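You operate a simulated robot arm through the tools that you are given. There is no shell and no other tool.

The job below is to be done with a simulated robot arm. You get a single attempt, and the scene is never put back.

## Task
Zero the counter, wind to 300 and play the tape from there.
Fine: switch the tape machine on for it, press the zero key once, and leave the white safe-ready toggle and the rec key alone.

It is judged by the outcome, as a careful person would: the job done as asked, and still so three seconds after it is handed in. It fails if anything else is knocked over, pushed out of place, dropped, spilled or broken.

## Robot
A 7-joint arm with a two-finger parallel gripper, fixed in place. Base frame: the origin is at the foot of the arm, x ahead of it, y to its left, z up. Lengths are in m, angles in degrees, forces in N, time in s.
With the tool pointing down near the work surface it reaches from about 0.3 to 0.7 m from the base axis. Its first joint turns from -66.0 to 66.0 degrees. Payload 1.57 kg.
The tool frame sits at the grasp point between the pads (the TCP): z along the fingers, y along the line on which they close. The tips reach 0.03 m beyond it. Largest opening 0.11 m; finger width 0.024, thickness 0.012; the body of the gripper, 0.048 by 0.112 m, starts 0.078 m behind the TCP.
Orientation is told as [roll, pitch, yaw] about the base's x, y, z axes, in that order, counted from this pose: with the fingers straight down and closing along the base's y, the tool's x points along the base's -x, its y along +y and its z along -z.

## Interface
- The arm moves only by the tool drive_tool. Its argument "series" is a list of rows, each an object (a shift or turn left out is 0, a gripper value left out holds the last) with "dp": the shift along the tool's x, y, z in mm, a list of three; "delta_rot": the turn, a rotation vector about the tool's x, y, z in rad, a list of three; "gripper": the finger opening in mm, from 0 to 110. In form: [{"dp": [tx, ty, tz], "delta_rot": [rx, ry, rz], "gripper": gripper}, ...]. A call has 1 to 20 rows; each row is the pose to reach, as a shift and turn from the pose commanded when the call began, along the tool's axes at that moment. Rows are played at 5 a second. More than 0.05 m and 8.6 degrees between two rows, or a gripper value outside its range, and nothing of the call is played. A pose out of reach is approached as far as the arm can. The call stops where the force on the tool passes 90 N (or 10 N more than at its start, if that is more) or the arm is blocked; 0.2 s more then pass. Each finger travels about 0.108 m/s and halts on what it meets, pressing with about 34 N; the grip force reading is that of the motor and also rises with nothing between the fingers. The clock runs only during rows and for 0.2 s after the last one: add rows that repeat a pose to give the fingers time. The reply holds the time, the measured pose of the TCP, the force on the tool along the base axes, the opening and the grip force, in the units named above and with some noise, with the torque about the TCP (base axes, N m) and any sound that the robot's microphone picked up, and new pictures: "show" is both (left out), scene, wrist or none.
- Cameras (640 x 400 px; columns grow to the right, rows downward): "scene" is fixed at [0.1722, -0.4013, 1.3932]; the picture's right is [0.70, -0.72, 0.00], its down [-0.48, -0.46, -0.75] and it looks along [0.54, 0.52, -0.66] (base axes); focal length 325 px, centre (320, 200). "wrist" rides on the gripper at [0.07, 0.016, -0.141] in the tool frame; the picture's right is [-0.23, 0.97, 0.00], its down [-0.86, -0.20, -0.48] and it looks along [-0.47, -0.11, 0.88] (tool axes); focal length 222 px, centre (320, 200). There is no depth. A picture from a camera that has moved, and an enlarged one, comes with that camera's place and axes in the base frame and with its lens.
- enlarge(camera, box): a new picture of the part [left, top, right, bottom] of that camera's present view, enlarged. The clock stands still meanwhile.
- job_done(): hands the job in; it is judged then, once.

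Nothing tells you positions but the pictures and the camera data. Unless the task says otherwise, let go and move clear before handing in.

The tools are called after ">>>" by a JSON object that holds its "op" and its "data". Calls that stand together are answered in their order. drive_tool: Moves the arm, as the interface text tells. Its arguments: {"type":"object","properties":{"series":{"type":"array","items":{"type":"object","properties":{"dp":{"type":"array","items":{"type":"number"}},"delta_rot":{"type":"array","items":{"type":"number"}},"gripper":{"type":"number"}}}},"show":{"type":"string","enum":["both","scene","wrist","none"]}},"required":["series"]} The other tools are called the same way: enlarge (camera, box) takes an enlarged picture of a part of a camera's view; job_done () hands the job in.

At the start:

```text
clock: 0.0
ee_pos: [0.3558, -0.0649, 1.103]
orientation: [-0.1, 0.0, 0.0]
wrist_force: [0.7, -0.3, -0.2]
torque: [0.0, -0.04, 0.02]
width: 0.1101
finger_force: 0.1
```

scene: 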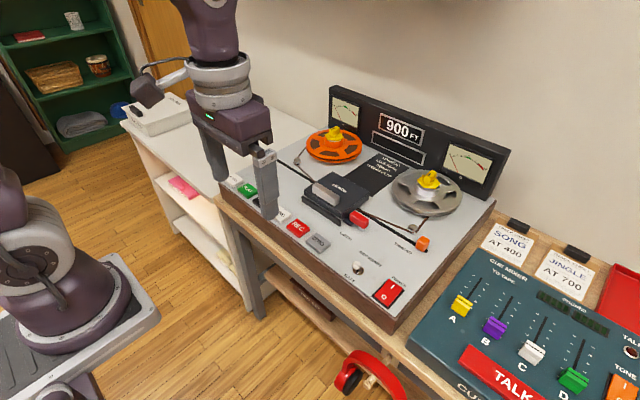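
wrist: 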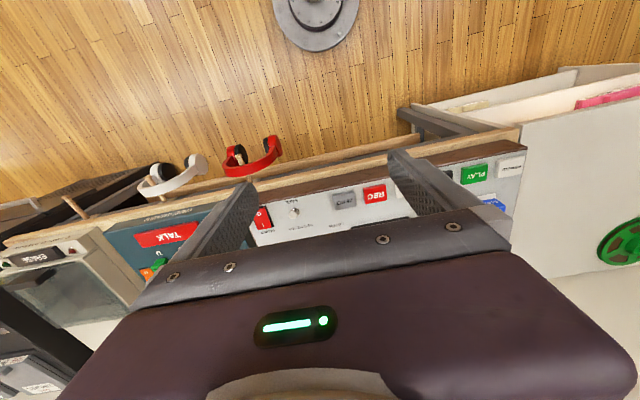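

I see a reel-to-reel tape machine on a bench with keys along its front edge, and the gripper is hovering above them. I'll look closely at the machine before I move anything.

>>> {"op": "enlarge", "data": {"camera": "scene", "box": [220, 80, 520, 330]}}

>>> {"op": "enlarge", "data": {"camera": "scene", "box": [220, 160, 340, 260]}}

>>> {"op": "enlarge", "data": {"camera": "scene", "box": [300, 200, 460, 320]}}

>>> {"op": "enlarge", "data": {"camera": "wrist", "box": [240, 130, 540, 250]}}

>>> {"op": "enlarge", "data": {"camera": "scene", "box": [320, 80, 520, 200]}}

```text
1.60 times, centred on (370, 205) of scene
camera zoom: at [0.1722, -0.4013, 1.3932], right [0.7, -0.72, 0.0], down [-0.48, -0.46, -0.75], along [0.54, 0.52, -0.66], focal length 519 px, centre (240, 192)
```

zoom: 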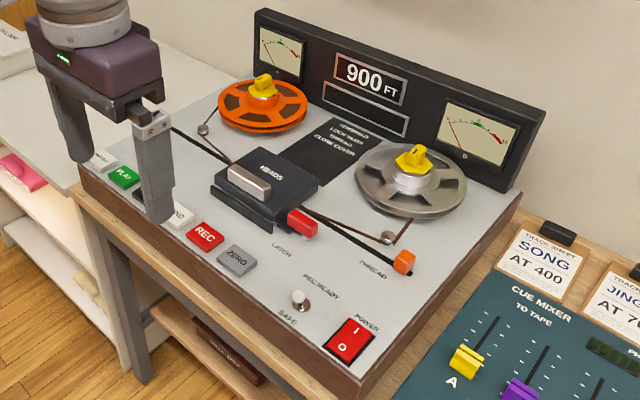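

```text
4.00 times, centred on (280, 210) of scene
camera zoom: at [0.1722, -0.4013, 1.3932], right [0.7, -0.72, 0.0], down [-0.48, -0.46, -0.75], along [0.54, 0.52, -0.66], focal length 1298 px, centre (480, 160)
```

zoom: 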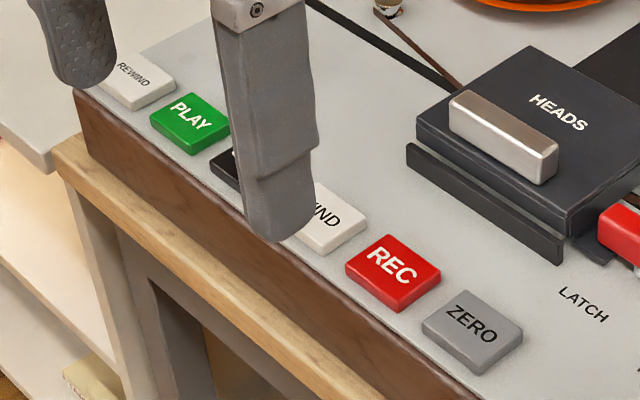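

```text
3.33 times, centred on (380, 260) of scene
camera zoom: at [0.1722, -0.4013, 1.3932], right [0.7, -0.72, 0.0], down [-0.48, -0.46, -0.75], along [0.54, 0.52, -0.66], focal length 1082 px, centre (120, 0)
```

zoom: 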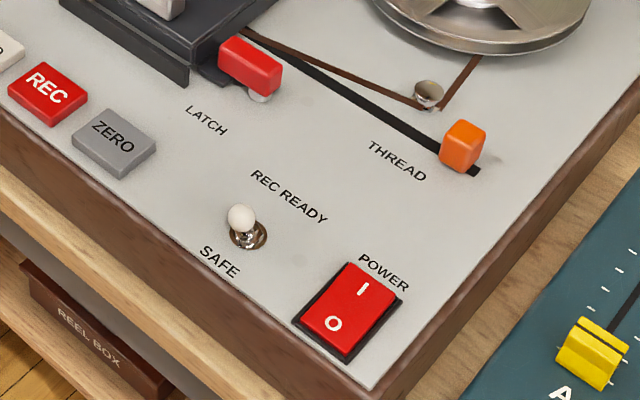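

```text
2.13 times, centred on (390, 190) of wrist
camera zoom: at [0.2854, -0.0481, 1.2445], right [0.23, 0.97, 0.0], down [0.86, -0.2, 0.48], along [0.47, -0.11, -0.88], focal length 474 px, centre (171, 221)
```

zoom: 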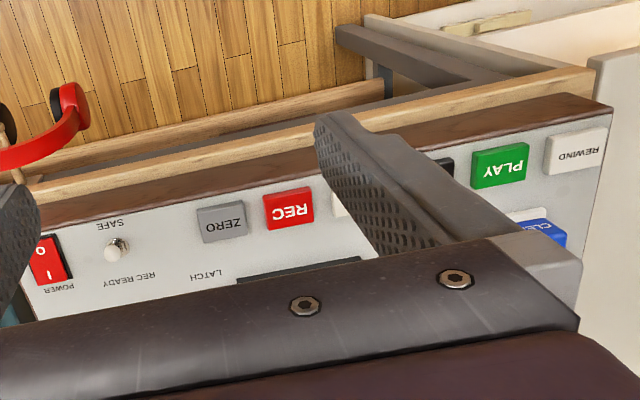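

```text
3.20 times, centred on (420, 140) of scene
camera zoom: at [0.1722, -0.4013, 1.3932], right [0.7, -0.72, 0.0], down [-0.48, -0.46, -0.75], along [0.54, 0.52, -0.66], focal length 1039 px, centre (0, 392)
```

zoom: 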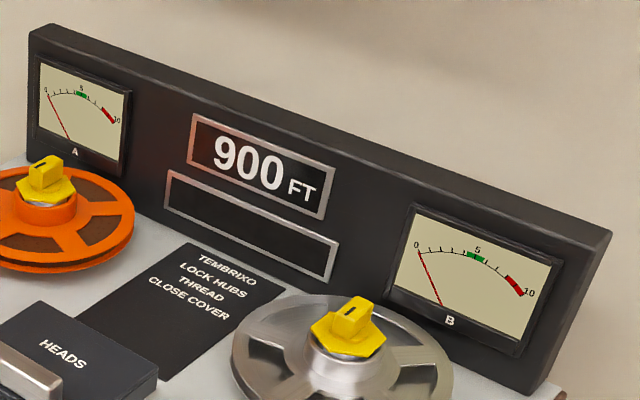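

The machine runs along the base's y axis. Its keys lie in a row at about x≈0.53, z≈0.81: ZERO y≈-0.05, REC 0.02, WIND 0.085, STOP 0.155, PLAY 0.23, REWIND 0.295, and the POWER rocker at y≈-0.245. I'll close the fingers and move over beside the power switch, staying high, so I can see the rest of the panel.

>>> {"op": "drive_tool", "data": {"series": [{"dp": [0, -40, 0], "gripper": 0}, {"dp": [0, -80, 0]}, {"dp": [0, -120, 0]}, {"dp": [0, -160, 0]}, {"dp": [0, -180, 0]}, {"dp": [0, -180, 0]}], "show": "both"}}

```text
clock: 1.4
ee_pos: [0.3555, -0.2459, 1.102]
orientation: [0.1, 0.0, 0.0]
wrist_force: [1.0, 0.8, -1.0]
torque: [0.0, -0.03, 0.0]
width: 0.0
finger_force: 21.6
camera wrist: at [0.2856, -0.2287, 1.2435], right [0.23, 0.97, 0.0], down [0.85, -0.2, 0.48], along [0.47, -0.11, -0.88], focal length 222 px, centre (320, 200)
```

scene: 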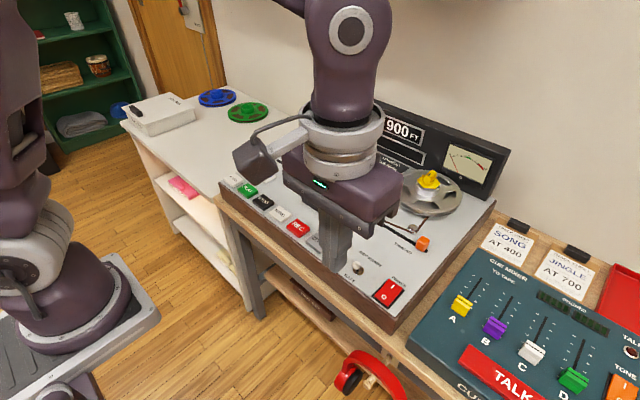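
wrist: 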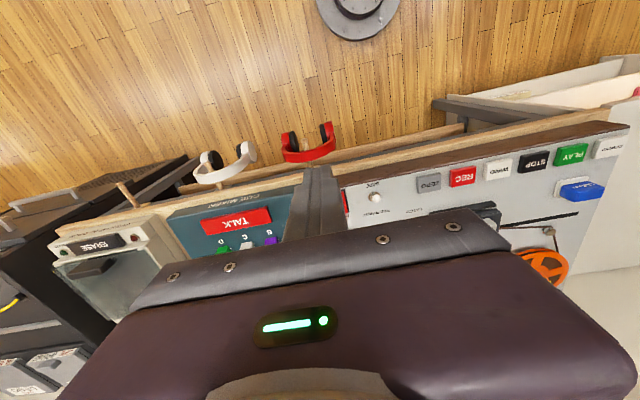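

>>> {"op": "enlarge", "data": {"camera": "scene", "box": [210, 160, 340, 260]}}

>>> {"op": "enlarge", "data": {"camera": "wrist", "box": [340, 110, 640, 290]}}

>>> {"op": "enlarge", "data": {"camera": "wrist", "box": [480, 130, 640, 230]}}

```text
4.00 times, centred on (275, 210) of scene
camera zoom: at [0.1722, -0.4013, 1.3932], right [0.7, -0.72, 0.0], down [-0.48, -0.46, -0.75], along [0.54, 0.52, -0.66], focal length 1298 px, centre (500, 160)
```

zoom: 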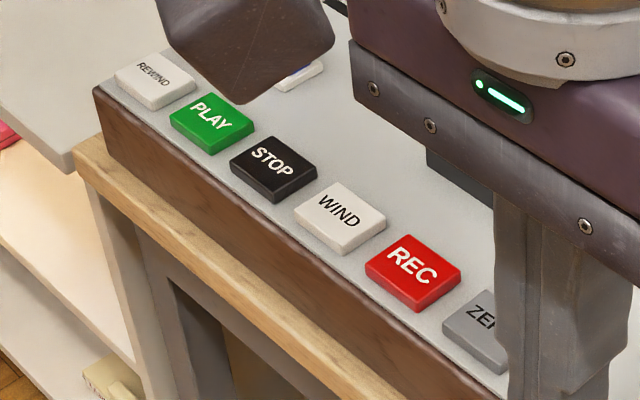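

```text
2.13 times, centred on (490, 200) of wrist
camera zoom: at [0.2856, -0.2287, 1.2435], right [0.23, 0.97, 0.0], down [0.85, -0.2, 0.48], along [0.47, -0.11, -0.88], focal length 474 px, centre (-43, 200)
```

zoom: 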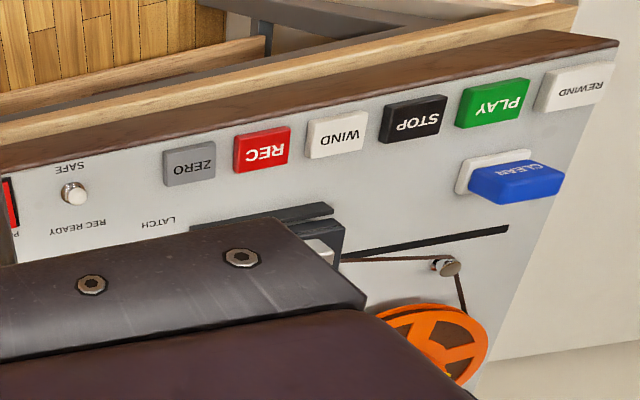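

```text
4.00 times, centred on (560, 180) of wrist
camera zoom: at [0.2856, -0.2287, 1.2435], right [0.23, 0.97, 0.0], down [0.85, -0.2, 0.48], along [0.47, -0.11, -0.88], focal length 888 px, centre (-640, 280)
```

zoom: 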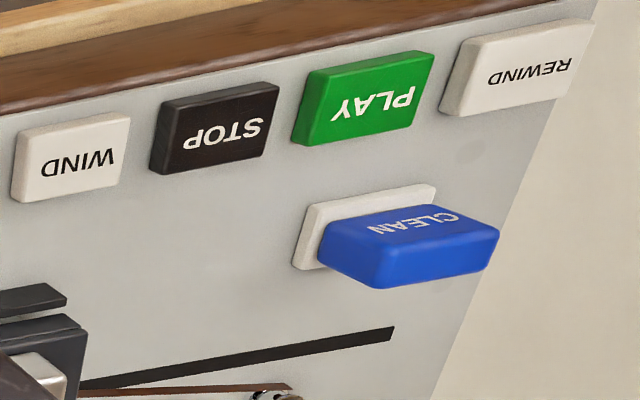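

The full key row is now visible: REWIND, PLAY, STOP, WIND, REC, ZERO, with a loose blue CLEAN pad behind PLAY and REWIND that I need to stay clear of. Next I'll bring the closed fingers above the "I" half of the POWER rocker, at about (0.557, -0.244), and stop roughly 5 cm above it.

>>> {"op": "drive_tool", "data": {"series": [{"dp": [-34, 0, 30]}, {"dp": [-68, 0, 60]}, {"dp": [-102, 0, 90]}, {"dp": [-136, 0, 120]}, {"dp": [-170, 1, 150]}, {"dp": [-201, 2, 180]}, {"dp": [-201, 2, 205]}, {"dp": [-201, 2, 205]}], "show": "both"}}

```text
clock: 3.2
ee_pos: [0.5579, -0.2417, 0.8992]
orientation: [0.0, 0.0, 0.0]
wrist_force: [-0.4, 0.8, 0.4]
torque: [-0.03, -0.01, 0.03]
width: 0.0001
finger_force: 21.1
camera wrist: at [0.488, -0.2243, 1.039], right [0.23, 0.97, 0.0], down [0.85, -0.2, 0.48], along [0.47, -0.11, -0.88], focal length 222 px, centre (320, 200)
```

scene: 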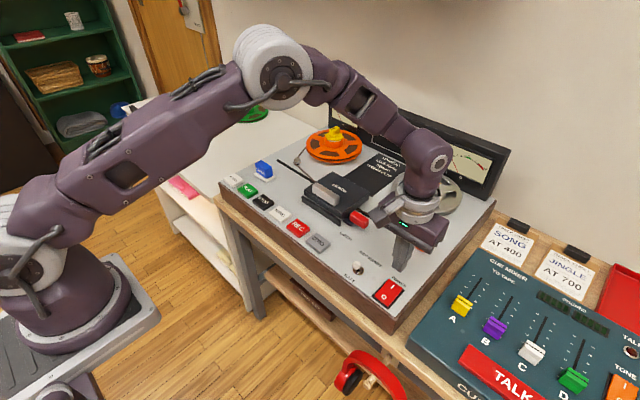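
wrist: 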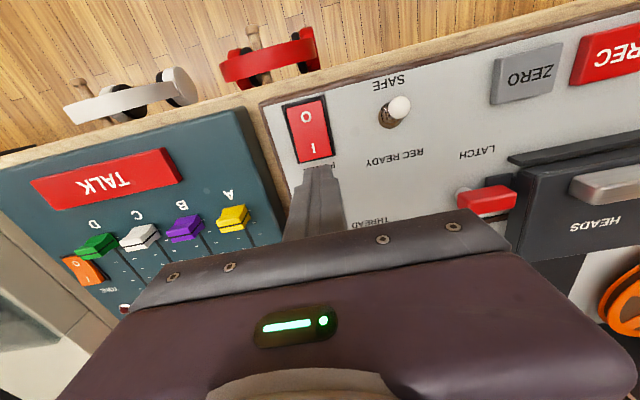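

The fingers are just behind the "I" mark. I'll zoom in on the rocker to see which way it tilts and how far over the fingers are.

>>> {"op": "enlarge", "data": {"camera": "scene", "box": [360, 220, 440, 320]}}

>>> {"op": "enlarge", "data": {"camera": "wrist", "box": [270, 80, 370, 220]}}

```text
4.00 times, centred on (400, 270) of scene
camera zoom: at [0.1722, -0.4013, 1.3932], right [0.7, -0.72, 0.0], down [-0.48, -0.46, -0.75], along [0.54, 0.52, -0.66], focal length 1298 px, centre (0, -80)
```

zoom: 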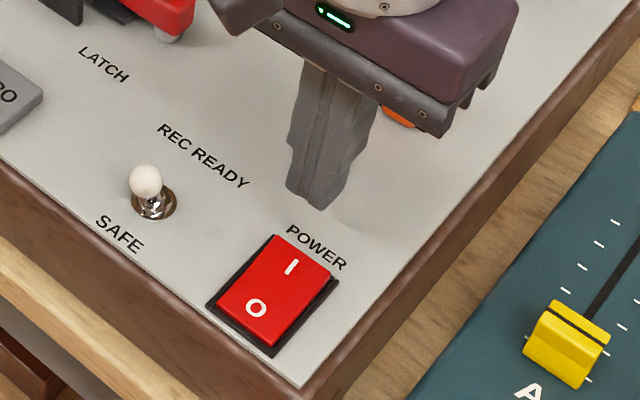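

```text
2.86 times, centred on (320, 150) of wrist
camera zoom: at [0.488, -0.2243, 1.039], right [0.23, 0.97, 0.0], down [0.85, -0.2, 0.48], along [0.47, -0.11, -0.88], focal length 635 px, centre (320, 343)
```

zoom: 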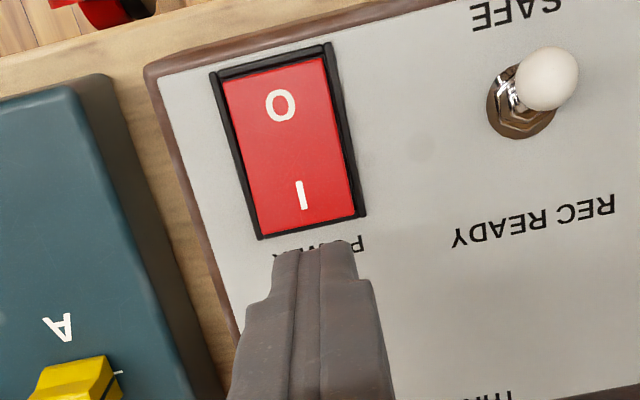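

The rocker runs from about x 0.508 to 0.568, with "I" on the far half at about (0.554, -0.244). I'll shift slightly toward it and come down slowly to find contact.

>>> {"op": "drive_tool", "data": {"series": [{"dp": [3, -2, 15]}, {"dp": [3, -2, 30]}, {"dp": [3, -2, 38]}, {"dp": [3, -2, 42]}, {"dp": [3, -2, 45]}, {"dp": [3, -2, 45]}], "show": "both"}}

```text
clock: 4.6
ee_pos: [0.5546, -0.2459, 0.8511]
orientation: [0.0, 0.0, 0.0]
wrist_force: [-0.2, 0.2, 0.2]
torque: [0.0, 0.0, 0.0]
width: 0.0001
finger_force: 21.2
camera wrist: at [0.483, -0.2284, 0.9936], right [0.23, 0.97, 0.0], down [0.86, -0.2, 0.48], along [0.47, -0.11, -0.88], focal length 222 px, centre (320, 200)
```

scene: 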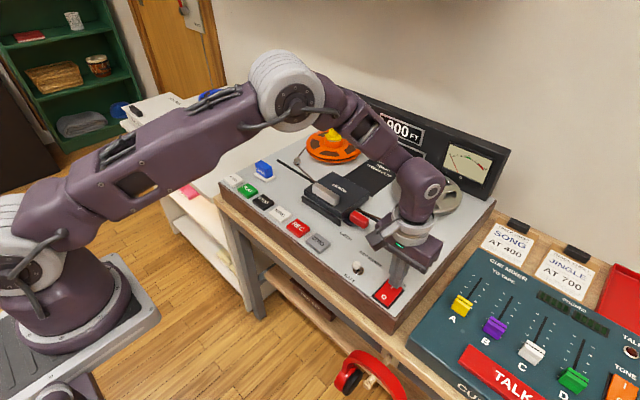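
wrist: 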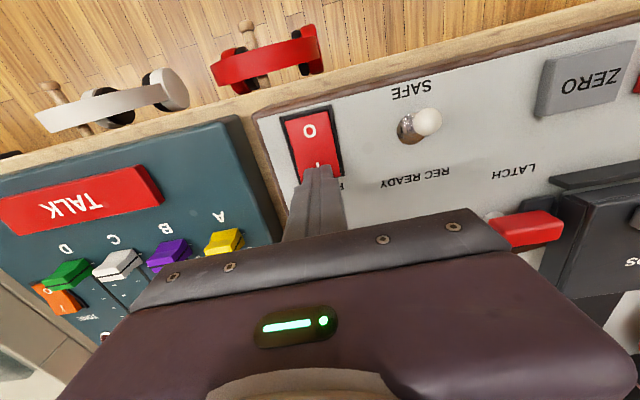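

There's no contact yet with the tips at about z 0.822. I'll keep going down in 2 mm steps.

>>> {"op": "drive_tool", "data": {"series": [{"dp": [0, 0, 2]}, {"dp": [0, 0, 4]}, {"dp": [0, 0, 6]}, {"dp": [0, 0, 8]}], "show": "scene"}}

```text
clock: 5.6
ee_pos: [0.5543, -0.2454, 0.8483]
orientation: [0.0, -0.1, 0.0]
wrist_force: [-6.1, 6.4, 31.4]
torque: [0.18, 0.57, 0.0]
width: 0.0001
finger_force: 21.8
```

scene: 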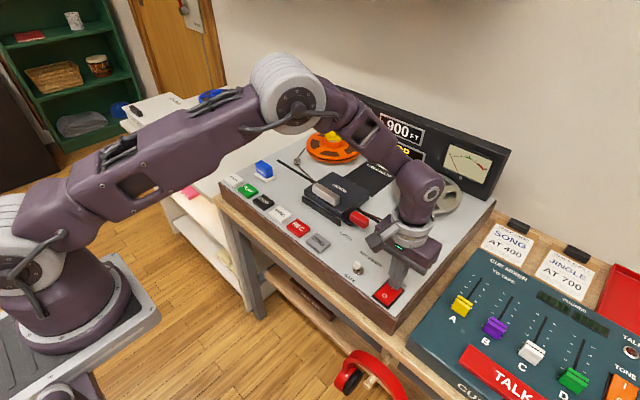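

The window below the counter has lit up amber, so the power is on. I'll lift straight up, well clear of the toggle, and read the display.

>>> {"op": "drive_tool", "data": {"series": [{"dp": [0, 0, -10]}, {"dp": [0, 0, -40]}, {"dp": [0, 0, -80]}, {"dp": [40, 0, -100]}, {"dp": [60, 0, -100]}, {"dp": [60, 0, -100]}], "show": "both"}}

>>> {"op": "enlarge", "data": {"camera": "scene", "box": [300, 80, 500, 200]}}

>>> {"op": "enlarge", "data": {"camera": "scene", "box": [340, 220, 440, 320]}}

```text
clock: 7.0
ee_pos: [0.4924, -0.244, 0.9438]
orientation: [0.0, 0.1, 0.0]
wrist_force: [0.0, -0.6, 1.1]
torque: [-0.04, 0.02, 0.04]
width: 0.0
finger_force: 21.3
camera wrist: at [0.4211, -0.2266, 1.0863], right [0.23, 0.97, 0.0], down [0.85, -0.2, 0.48], along [0.47, -0.11, -0.88], focal length 222 px, centre (320, 200)
```

scene: 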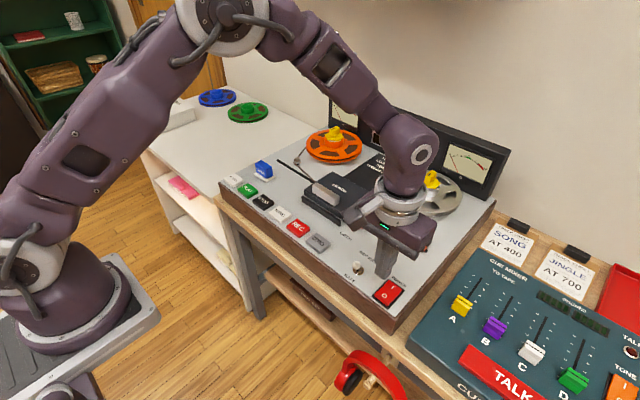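
wrist: 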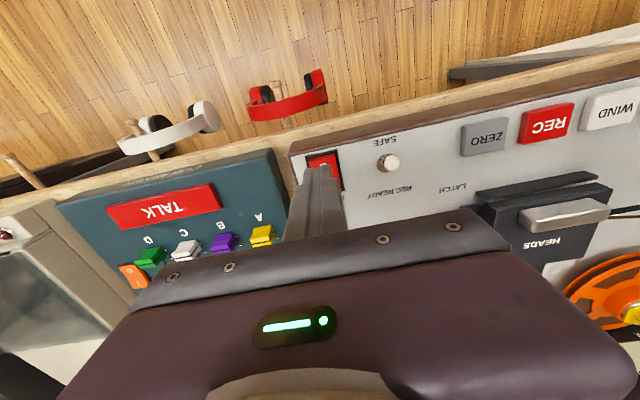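

```text
3.20 times, centred on (400, 140) of scene
camera zoom: at [0.1722, -0.4013, 1.3932], right [0.7, -0.72, 0.0], down [-0.48, -0.46, -0.75], along [0.54, 0.52, -0.66], focal length 1039 px, centre (64, 392)
```

zoom: 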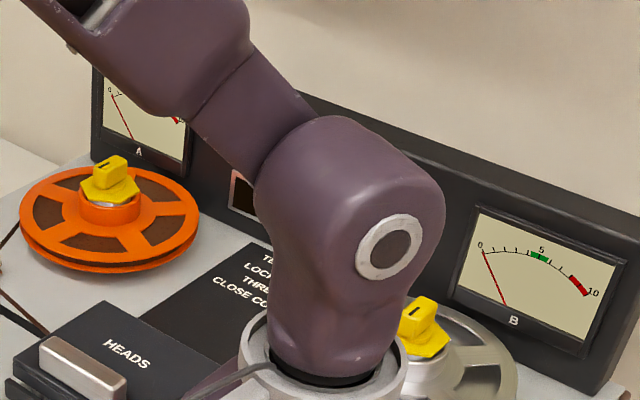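

```text
4.00 times, centred on (390, 270) of scene
camera zoom: at [0.1722, -0.4013, 1.3932], right [0.7, -0.72, 0.0], down [-0.48, -0.46, -0.75], along [0.54, 0.52, -0.66], focal length 1298 px, centre (40, -80)
```

zoom: 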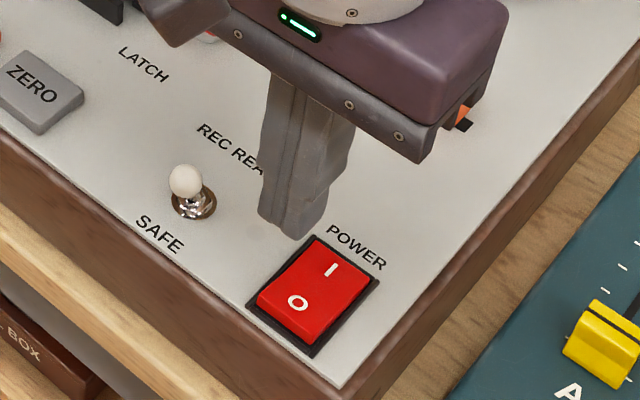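

The rocker's "I" side is now pressed in. I'll move the closed fingers high over the toggle to above ZERO, at about (0.53, -0.050), and check the display from there.

>>> {"op": "drive_tool", "data": {"series": [{"dp": [-8, 42, 0]}, {"dp": [-16, 84, 0]}, {"dp": [-24, 126, 0]}, {"dp": [-32, 168, 0]}, {"dp": [-38, 194, 10]}, {"dp": [-38, 194, 50]}, {"dp": [-38, 194, 70]}, {"dp": [-38, 194, 80]}, {"dp": [-38, 194, 80]}], "show": "both"}}

>>> {"op": "enlarge", "data": {"camera": "scene", "box": [300, 80, 500, 200]}}

>>> {"op": "enlarge", "data": {"camera": "scene", "box": [270, 180, 370, 280]}}

>>> {"op": "enlarge", "data": {"camera": "wrist", "box": [250, 80, 450, 240]}}

```text
clock: 9.0
ee_pos: [0.5315, -0.0519, 0.866]
orientation: [0.1, -0.1, 0.0]
wrist_force: [0.0, 0.4, 0.6]
torque: [0.03, 0.03, -0.01]
width: 0.0
finger_force: 21.4
camera wrist: at [0.4612, -0.0355, 1.0076], right [0.23, 0.97, 0.0], down [0.85, -0.2, 0.48], along [0.47, -0.11, -0.88], focal length 222 px, centre (320, 200)
```

scene: 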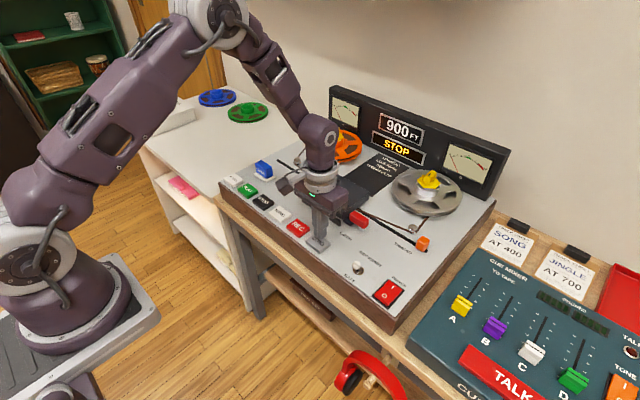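
wrist: 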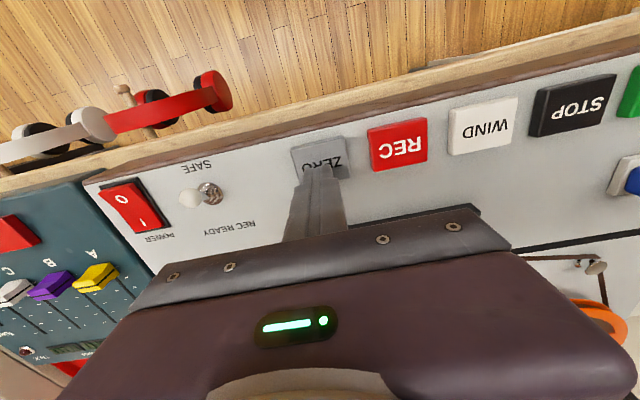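

```text
3.20 times, centred on (400, 140) of scene
camera zoom: at [0.1722, -0.4013, 1.3932], right [0.7, -0.72, 0.0], down [-0.48, -0.46, -0.75], along [0.54, 0.52, -0.66], focal length 1039 px, centre (64, 392)
```

zoom: 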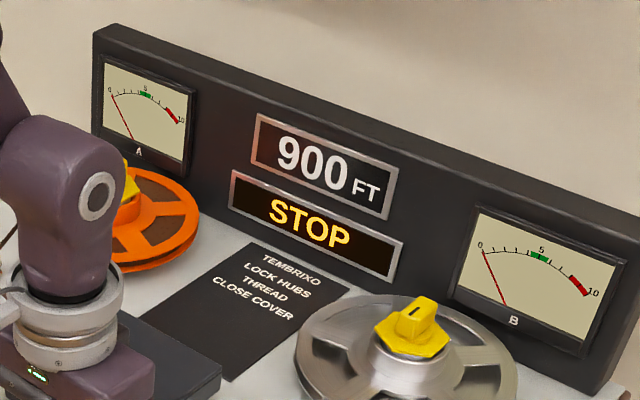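

```text
4.00 times, centred on (320, 230) of scene
camera zoom: at [0.1722, -0.4013, 1.3932], right [0.7, -0.72, 0.0], down [-0.48, -0.46, -0.75], along [0.54, 0.52, -0.66], focal length 1298 px, centre (320, 80)
```

zoom: 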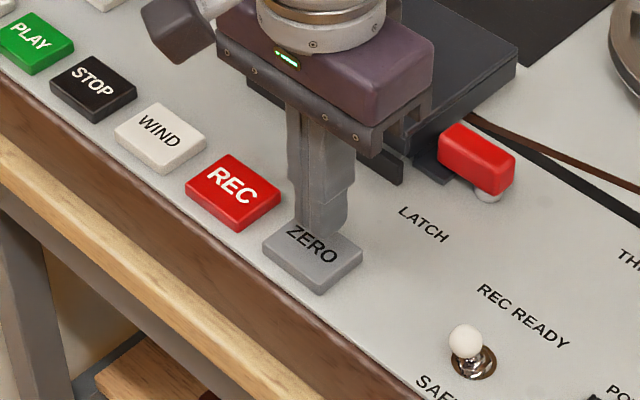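

```text
2.50 times, centred on (350, 160) of wrist
camera zoom: at [0.4612, -0.0355, 1.0076], right [0.23, 0.97, 0.0], down [0.85, -0.2, 0.48], along [0.47, -0.11, -0.88], focal length 555 px, centre (245, 300)
```

zoom: 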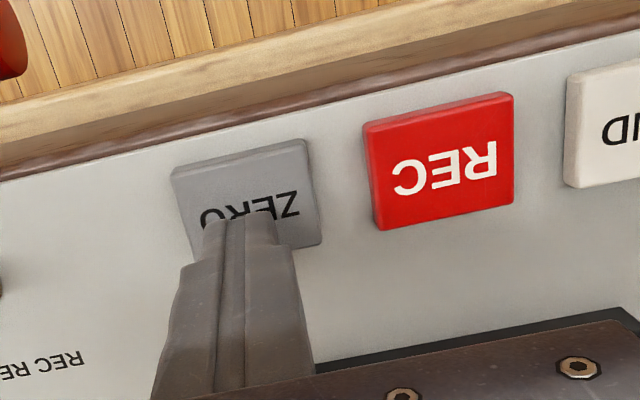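

The machine is on: the display reads 900 FT and STOP. The fingers are centred over ZERO with the tips at about z 0.836, so I'll press slowly.

>>> {"op": "drive_tool", "data": {"series": [{"dp": [0, 0, 5]}, {"dp": [0, 0, 10]}, {"dp": [0, 0, 14]}, {"dp": [0, 0, 17]}, {"dp": [0, 0, 19]}], "show": "scene"}}

>>> {"op": "enlarge", "data": {"camera": "scene", "box": [300, 80, 500, 200]}}

>>> {"op": "enlarge", "data": {"camera": "scene", "box": [270, 180, 370, 280]}}

```text
clock: 10.2
ee_pos: [0.5332, -0.0517, 0.8466]
orientation: [-0.1, 0.1, -0.1]
wrist_force: [-0.7, 2.4, 2.5]
torque: [0.0, 0.0, 0.0]
width: 0.0
finger_force: 21.2
heard: click
```

scene: 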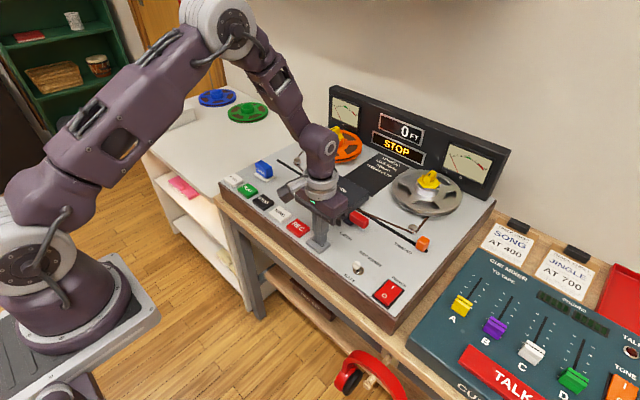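

```text
3.20 times, centred on (400, 140) of scene
camera zoom: at [0.1721, -0.4013, 1.3932], right [0.7, -0.72, 0.0], down [-0.48, -0.46, -0.75], along [0.54, 0.52, -0.66], focal length 1039 px, centre (64, 392)
```

zoom: 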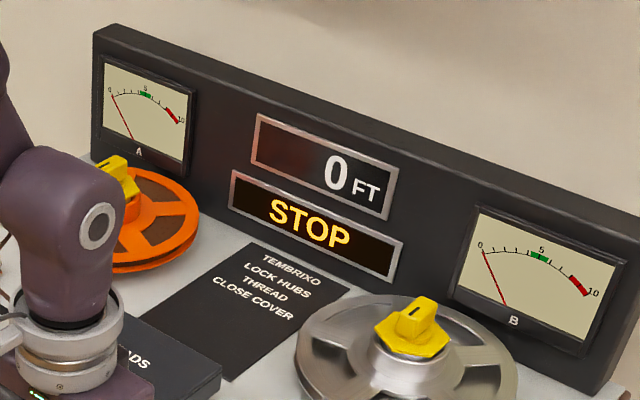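

```text
4.00 times, centred on (320, 230) of scene
camera zoom: at [0.1721, -0.4013, 1.3932], right [0.7, -0.72, 0.0], down [-0.48, -0.46, -0.75], along [0.54, 0.52, -0.66], focal length 1298 px, centre (320, 80)
```

zoom: 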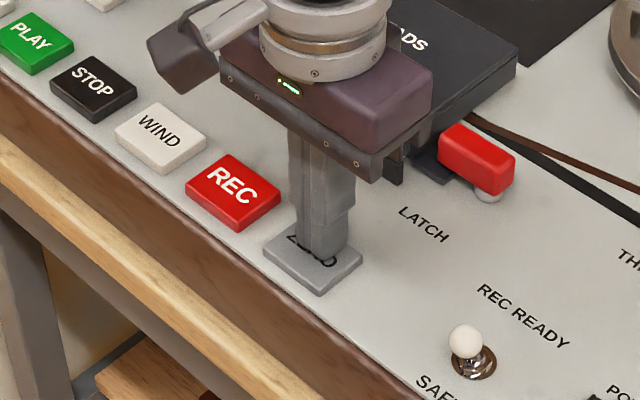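

ZERO clicked and the counter reads 0 FT. I'll lift straight up, pass over REC with clearance, and hover above WIND at about (0.530, 0.084).

>>> {"op": "drive_tool", "data": {"series": [{"dp": [0, 0, -20]}, {"dp": [0, 0, -50]}, {"dp": [1, 45, -60]}, {"dp": [2, 90, -60]}, {"dp": [2, 136, -60]}, {"dp": [2, 136, -35]}, {"dp": [2, 136, -20]}, {"dp": [2, 136, -20]}], "show": "both"}}

>>> {"op": "enlarge", "data": {"camera": "scene", "box": [300, 80, 500, 200]}}

>>> {"op": "enlarge", "data": {"camera": "scene", "box": [230, 160, 330, 260]}}

>>> {"op": "enlarge", "data": {"camera": "wrist", "box": [250, 80, 450, 240]}}

```text
clock: 12.0
ee_pos: [0.5312, 0.084, 0.8646]
orientation: [0.0, 0.0, -0.1]
wrist_force: [0.0, 0.0, 0.0]
torque: [0.01, 0.02, 0.01]
width: 0.0
finger_force: 20.9
camera wrist: at [0.4596, 0.1012, 1.0062], right [0.23, 0.97, 0.0], down [0.86, -0.2, 0.48], along [0.47, -0.11, -0.88], focal length 222 px, centre (320, 200)
```

scene: 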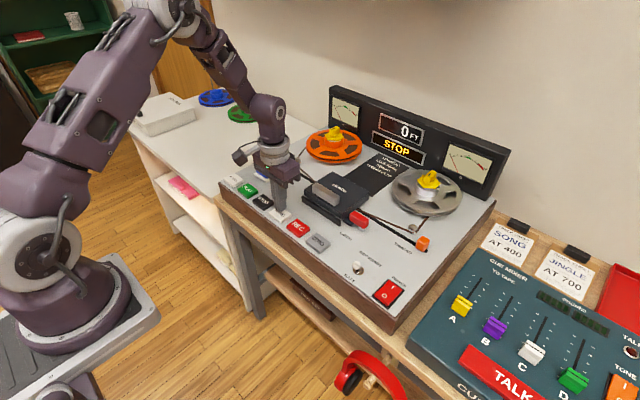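
wrist: 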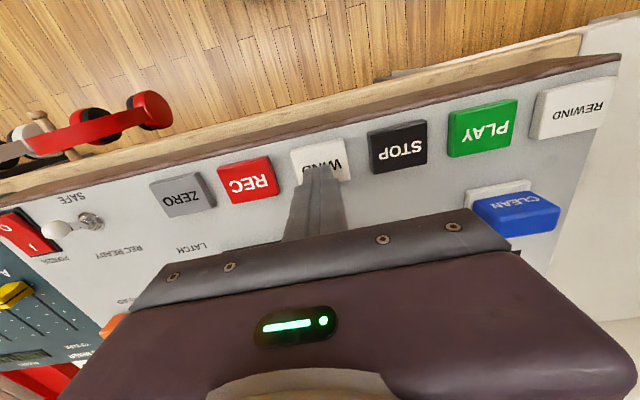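

```text
3.20 times, centred on (400, 140) of scene
camera zoom: at [0.1722, -0.4013, 1.3932], right [0.7, -0.72, 0.0], down [-0.48, -0.46, -0.75], along [0.54, 0.52, -0.66], focal length 1039 px, centre (64, 392)
```

zoom: 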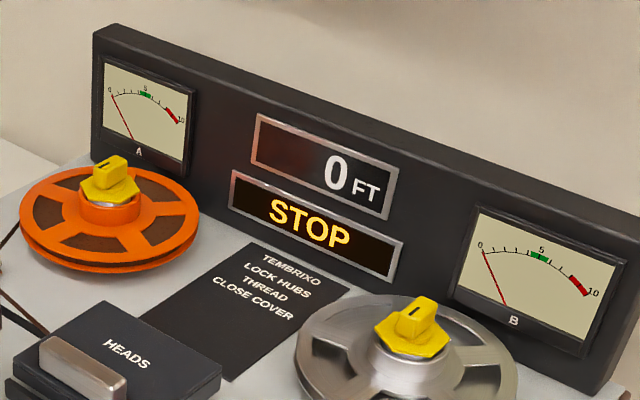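

```text
4.00 times, centred on (280, 210) of scene
camera zoom: at [0.1722, -0.4013, 1.3932], right [0.7, -0.72, 0.0], down [-0.48, -0.46, -0.75], along [0.54, 0.52, -0.66], focal length 1298 px, centre (480, 160)
```

zoom: 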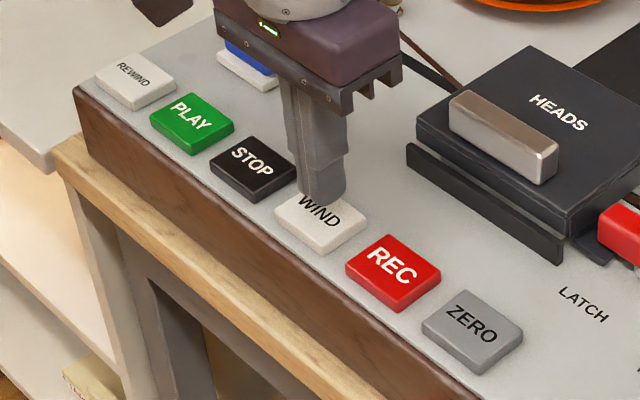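

```text
2.50 times, centred on (350, 160) of wrist
camera zoom: at [0.4596, 0.1012, 1.0062], right [0.23, 0.97, 0.0], down [0.86, -0.2, 0.48], along [0.47, -0.11, -0.88], focal length 555 px, centre (245, 300)
```

zoom: 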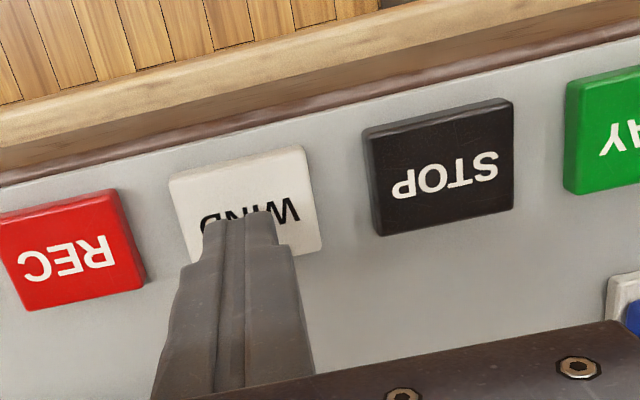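

The counter is in view from here. The tips are about 15 mm above WIND, so I'll press it once and check whether it latches and how fast the counter moves.

>>> {"op": "drive_tool", "data": {"series": [{"dp": [0, 0, 6]}, {"dp": [0, 0, 12]}, {"dp": [0, 0, 16]}, {"dp": [0, 0, 19]}], "show": "scene"}}

>>> {"op": "enlarge", "data": {"camera": "scene", "box": [300, 80, 500, 200]}}

```text
clock: 13.0
ee_pos: [0.5307, 0.084, 0.846]
orientation: [-0.1, 0.0, 0.0]
wrist_force: [-2.2, 0.5, 4.6]
torque: [0.0, 0.05, 0.0]
width: 0.0001
finger_force: 21.4
heard: click
```

scene: 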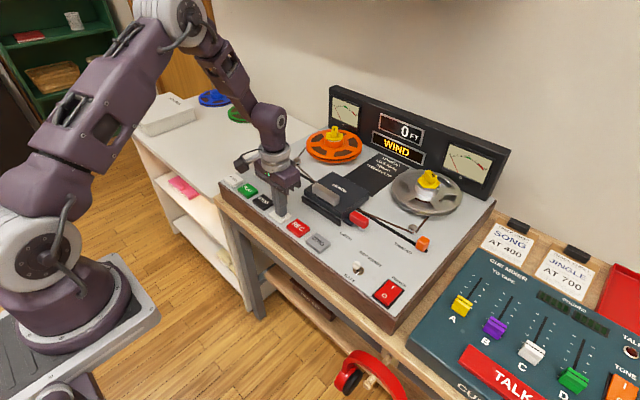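

```text
3.20 times, centred on (400, 140) of scene
camera zoom: at [0.172, -0.4013, 1.3932], right [0.7, -0.72, 0.0], down [-0.48, -0.46, -0.75], along [0.54, 0.52, -0.66], focal length 1039 px, centre (64, 392)
```

zoom: 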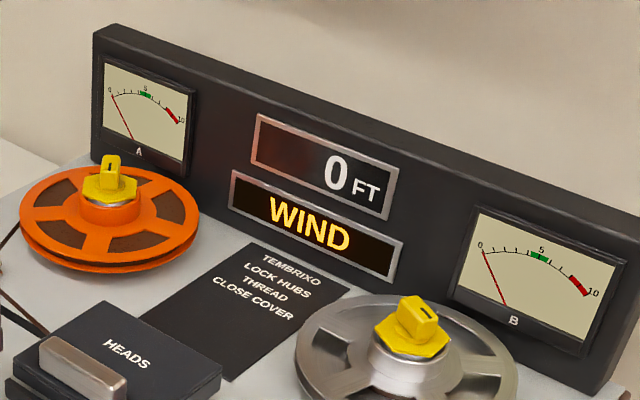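

It shows WIND. I'll lift off now to see whether it latches, and read the counter rate.

>>> {"op": "drive_tool", "data": {"series": [{"dp": [0, 0, -10]}, {"dp": [0, 0, -22]}], "show": "scene"}}

>>> {"op": "enlarge", "data": {"camera": "scene", "box": [300, 80, 500, 200]}}

```text
clock: 13.6
ee_pos: [0.5311, 0.0829, 0.868]
orientation: [0.0, 0.0, 0.0]
wrist_force: [-0.2, 0.7, 0.9]
torque: [0.0, 0.0, 0.0]
width: 0.0001
finger_force: 21.2
```

scene: 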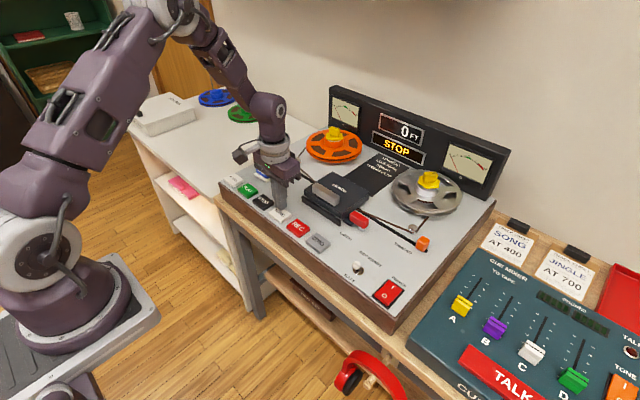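

```text
3.20 times, centred on (400, 140) of scene
camera zoom: at [0.1722, -0.4013, 1.3932], right [0.7, -0.72, 0.0], down [-0.48, -0.46, -0.75], along [0.54, 0.52, -0.66], focal length 1039 px, centre (64, 392)
```

zoom: 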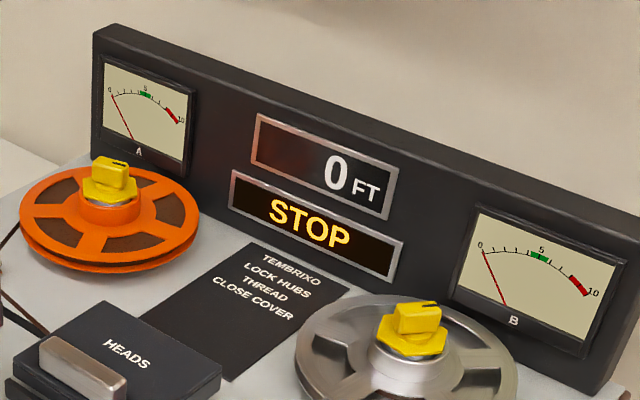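

WIND only runs while the key is held: the reels turned, and the display went back to STOP on release. I'll press and hold for a couple of seconds to measure the rate.

>>> {"op": "drive_tool", "data": {"series": [{"dp": [0, 0, 10]}, {"dp": [0, 0, 18]}, {"dp": [0, 0, 22]}, {"dp": [0, 0, 22]}, {"dp": [0, 0, 22]}, {"dp": [0, 0, 22]}, {"dp": [0, 0, 22]}, {"dp": [0, 0, 22]}], "show": "scene"}}

>>> {"op": "enlarge", "data": {"camera": "scene", "box": [300, 80, 500, 200]}}

```text
clock: 15.4
ee_pos: [0.5305, 0.0843, 0.8465]
orientation: [-0.1, 0.1, 0.0]
wrist_force: [-1.0, -0.3, 4.2]
torque: [-0.02, 0.04, -0.01]
width: 0.0001
finger_force: 21.7
heard: click
```

scene: 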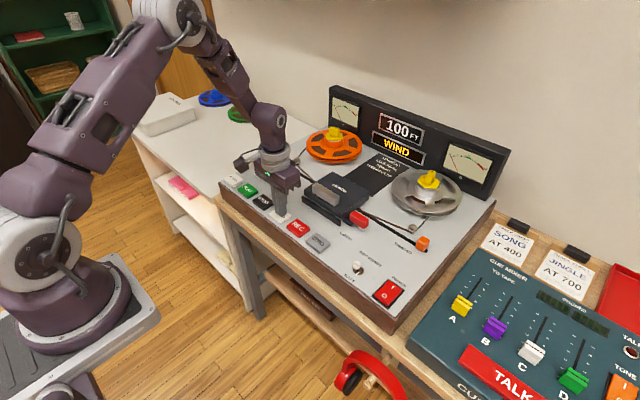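

```text
3.20 times, centred on (400, 140) of scene
camera zoom: at [0.1721, -0.4013, 1.3932], right [0.7, -0.72, 0.0], down [-0.48, -0.46, -0.75], along [0.54, 0.52, -0.66], focal length 1039 px, centre (64, 392)
```

zoom: 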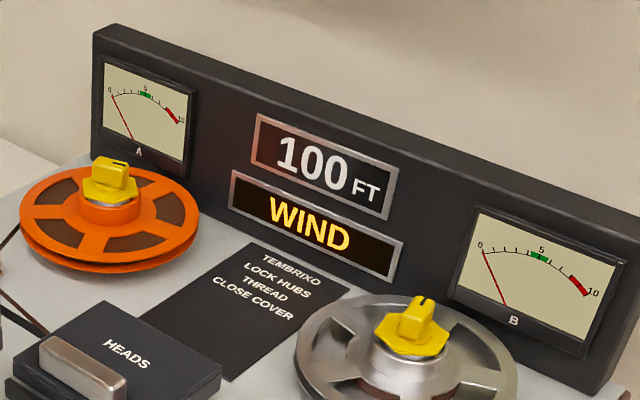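

The counter moves in steps of 100 ft and now reads 100. I'll keep holding in short slices and watch for the change to 200.

>>> {"op": "drive_tool", "data": {"series": [{"dp": [0, 0, 0]}], "show": "scene"}}

>>> {"op": "enlarge", "data": {"camera": "scene", "box": [300, 80, 500, 200]}}

```text
clock: 15.8
ee_pos: [0.5304, 0.0847, 0.8468]
orientation: [0.0, 0.0, 0.0]
wrist_force: [-1.0, 0.3, 2.5]
torque: [-0.01, 0.0, 0.0]
width: 0.0
finger_force: 21.4
```

scene: 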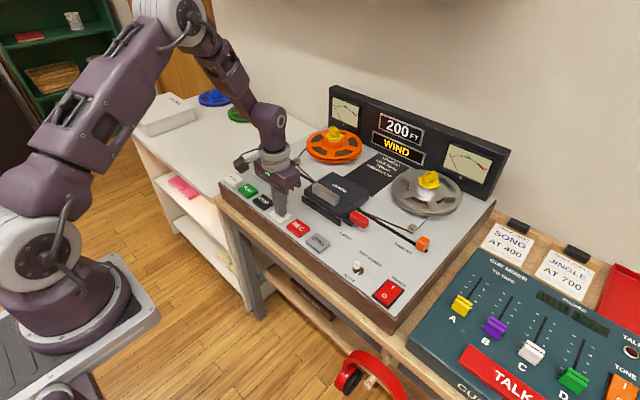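

```text
3.20 times, centred on (400, 140) of scene
camera zoom: at [0.1721, -0.4013, 1.3932], right [0.7, -0.72, 0.0], down [-0.48, -0.46, -0.75], along [0.54, 0.52, -0.66], focal length 1039 px, centre (64, 392)
```

zoom: 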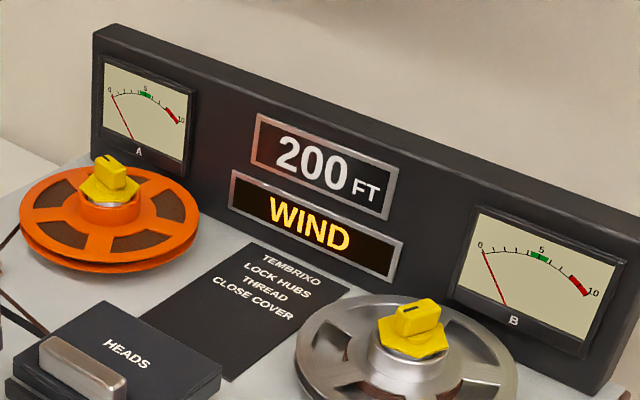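

It has gone to 200, and the rate looks like about one step per second of holding. I'll continue in single slices.

>>> {"op": "drive_tool", "data": {"series": [{"dp": [0, 0, 0]}], "show": "scene"}}

>>> {"op": "enlarge", "data": {"camera": "scene", "box": [300, 80, 500, 200]}}

```text
clock: 16.2
ee_pos: [0.5306, 0.0855, 0.8458]
orientation: [0.0, 0.0, -0.1]
wrist_force: [-1.4, 0.2, 3.6]
torque: [-0.02, 0.01, 0.01]
width: 0.0
finger_force: 21.3
```

scene: 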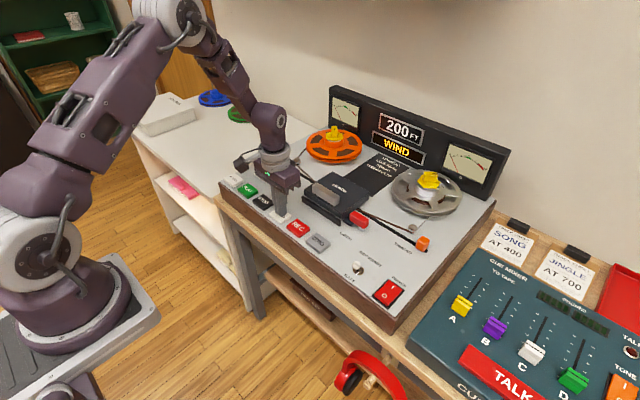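

```text
3.20 times, centred on (400, 140) of scene
camera zoom: at [0.1721, -0.4013, 1.3932], right [0.7, -0.72, 0.0], down [-0.48, -0.46, -0.75], along [0.54, 0.52, -0.66], focal length 1039 px, centre (64, 392)
```

zoom: 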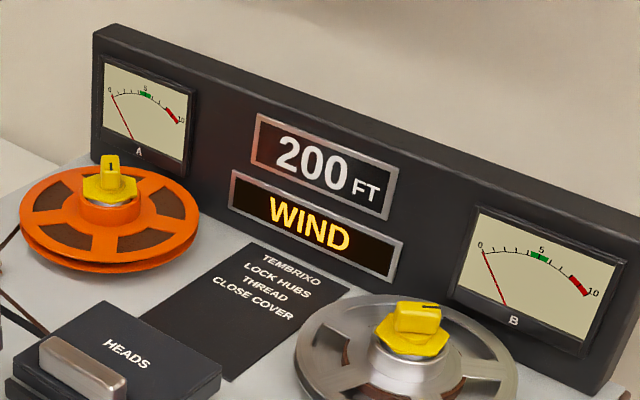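

Still 200. One more slice.

>>> {"op": "drive_tool", "data": {"series": [{"dp": [0, 0, 0]}], "show": "scene"}}

>>> {"op": "enlarge", "data": {"camera": "scene", "box": [300, 80, 500, 200]}}

```text
clock: 16.6
ee_pos: [0.5293, 0.0851, 0.8449]
orientation: [0.0, 0.1, -0.1]
wrist_force: [-0.8, 0.9, 2.7]
torque: [0.06, 0.01, 0.03]
width: 0.0
finger_force: 21.1
```

scene: 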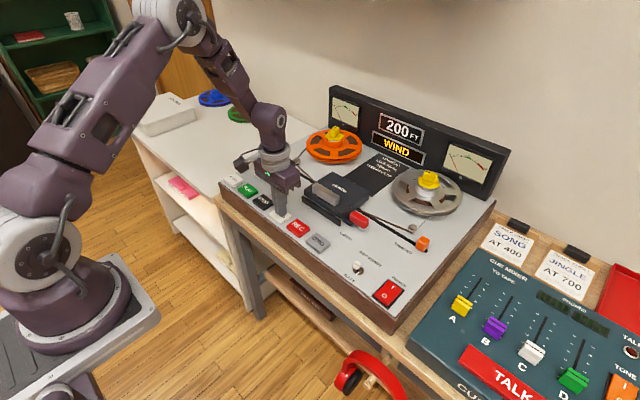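

```text
3.20 times, centred on (400, 140) of scene
camera zoom: at [0.1721, -0.4013, 1.3932], right [0.7, -0.72, 0.0], down [-0.48, -0.46, -0.75], along [0.54, 0.52, -0.66], focal length 1039 px, centre (64, 392)
```

zoom: 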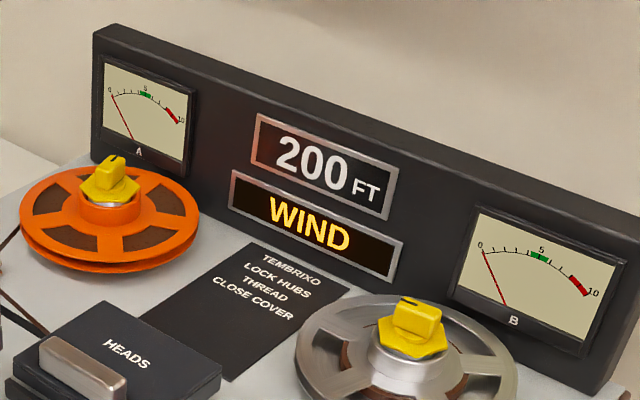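

Still 200. Another slice, with the release ready as soon as 300 shows.

>>> {"op": "drive_tool", "data": {"series": [{"dp": [0, 0, 0]}], "show": "scene"}}

>>> {"op": "enlarge", "data": {"camera": "scene", "box": [300, 80, 500, 200]}}

```text
clock: 17.0
ee_pos: [0.5309, 0.0856, 0.8474]
orientation: [0.0, -0.1, -0.2]
wrist_force: [0.7, 0.4, 3.4]
torque: [0.02, 0.01, 0.0]
width: 0.0
finger_force: 21.0
```

scene: 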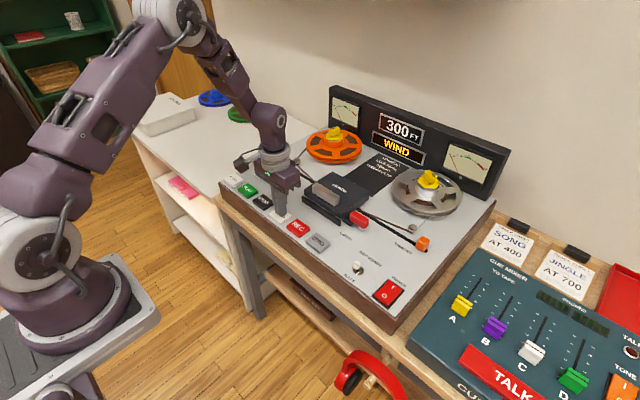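

```text
3.20 times, centred on (400, 140) of scene
camera zoom: at [0.1721, -0.4013, 1.3932], right [0.7, -0.72, 0.0], down [-0.48, -0.46, -0.75], along [0.54, 0.52, -0.66], focal length 1039 px, centre (64, 392)
```

zoom: 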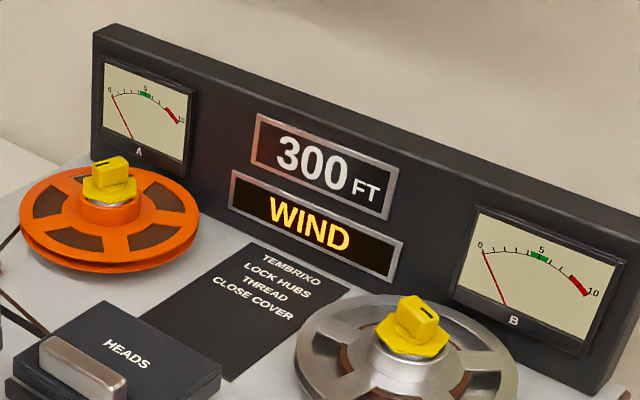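

The counter reads 300 FT. I'm releasing WIND now, straight up.

>>> {"op": "drive_tool", "data": {"series": [{"dp": [0, 0, -30]}, {"dp": [0, 0, -60]}], "show": "scene"}}

>>> {"op": "enlarge", "data": {"camera": "scene", "box": [300, 80, 500, 200]}}

```text
clock: 17.6
ee_pos: [0.5295, 0.0833, 0.9077]
orientation: [0.0, 0.0, 0.0]
wrist_force: [-0.6, -0.3, 0.7]
torque: [0.02, 0.0, -0.01]
width: 0.0
finger_force: 21.2
```

scene: 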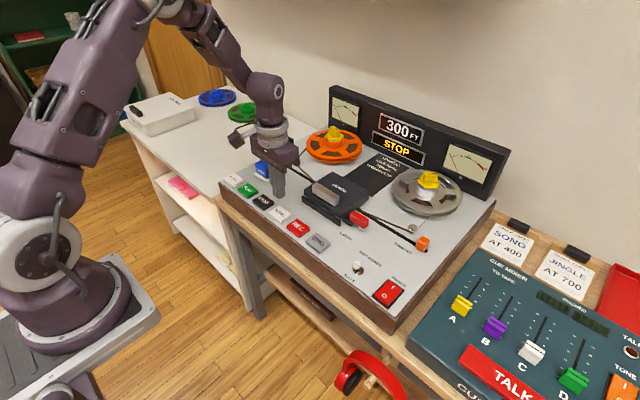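

```text
3.20 times, centred on (400, 140) of scene
camera zoom: at [0.1722, -0.4013, 1.3932], right [0.7, -0.72, 0.0], down [-0.48, -0.46, -0.75], along [0.54, 0.52, -0.66], focal length 1039 px, centre (64, 392)
```

zoom: 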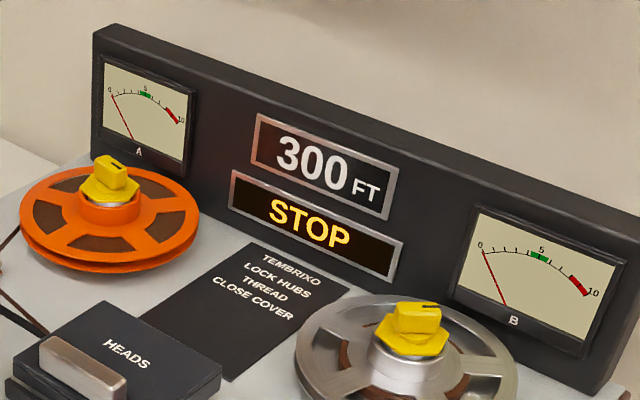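

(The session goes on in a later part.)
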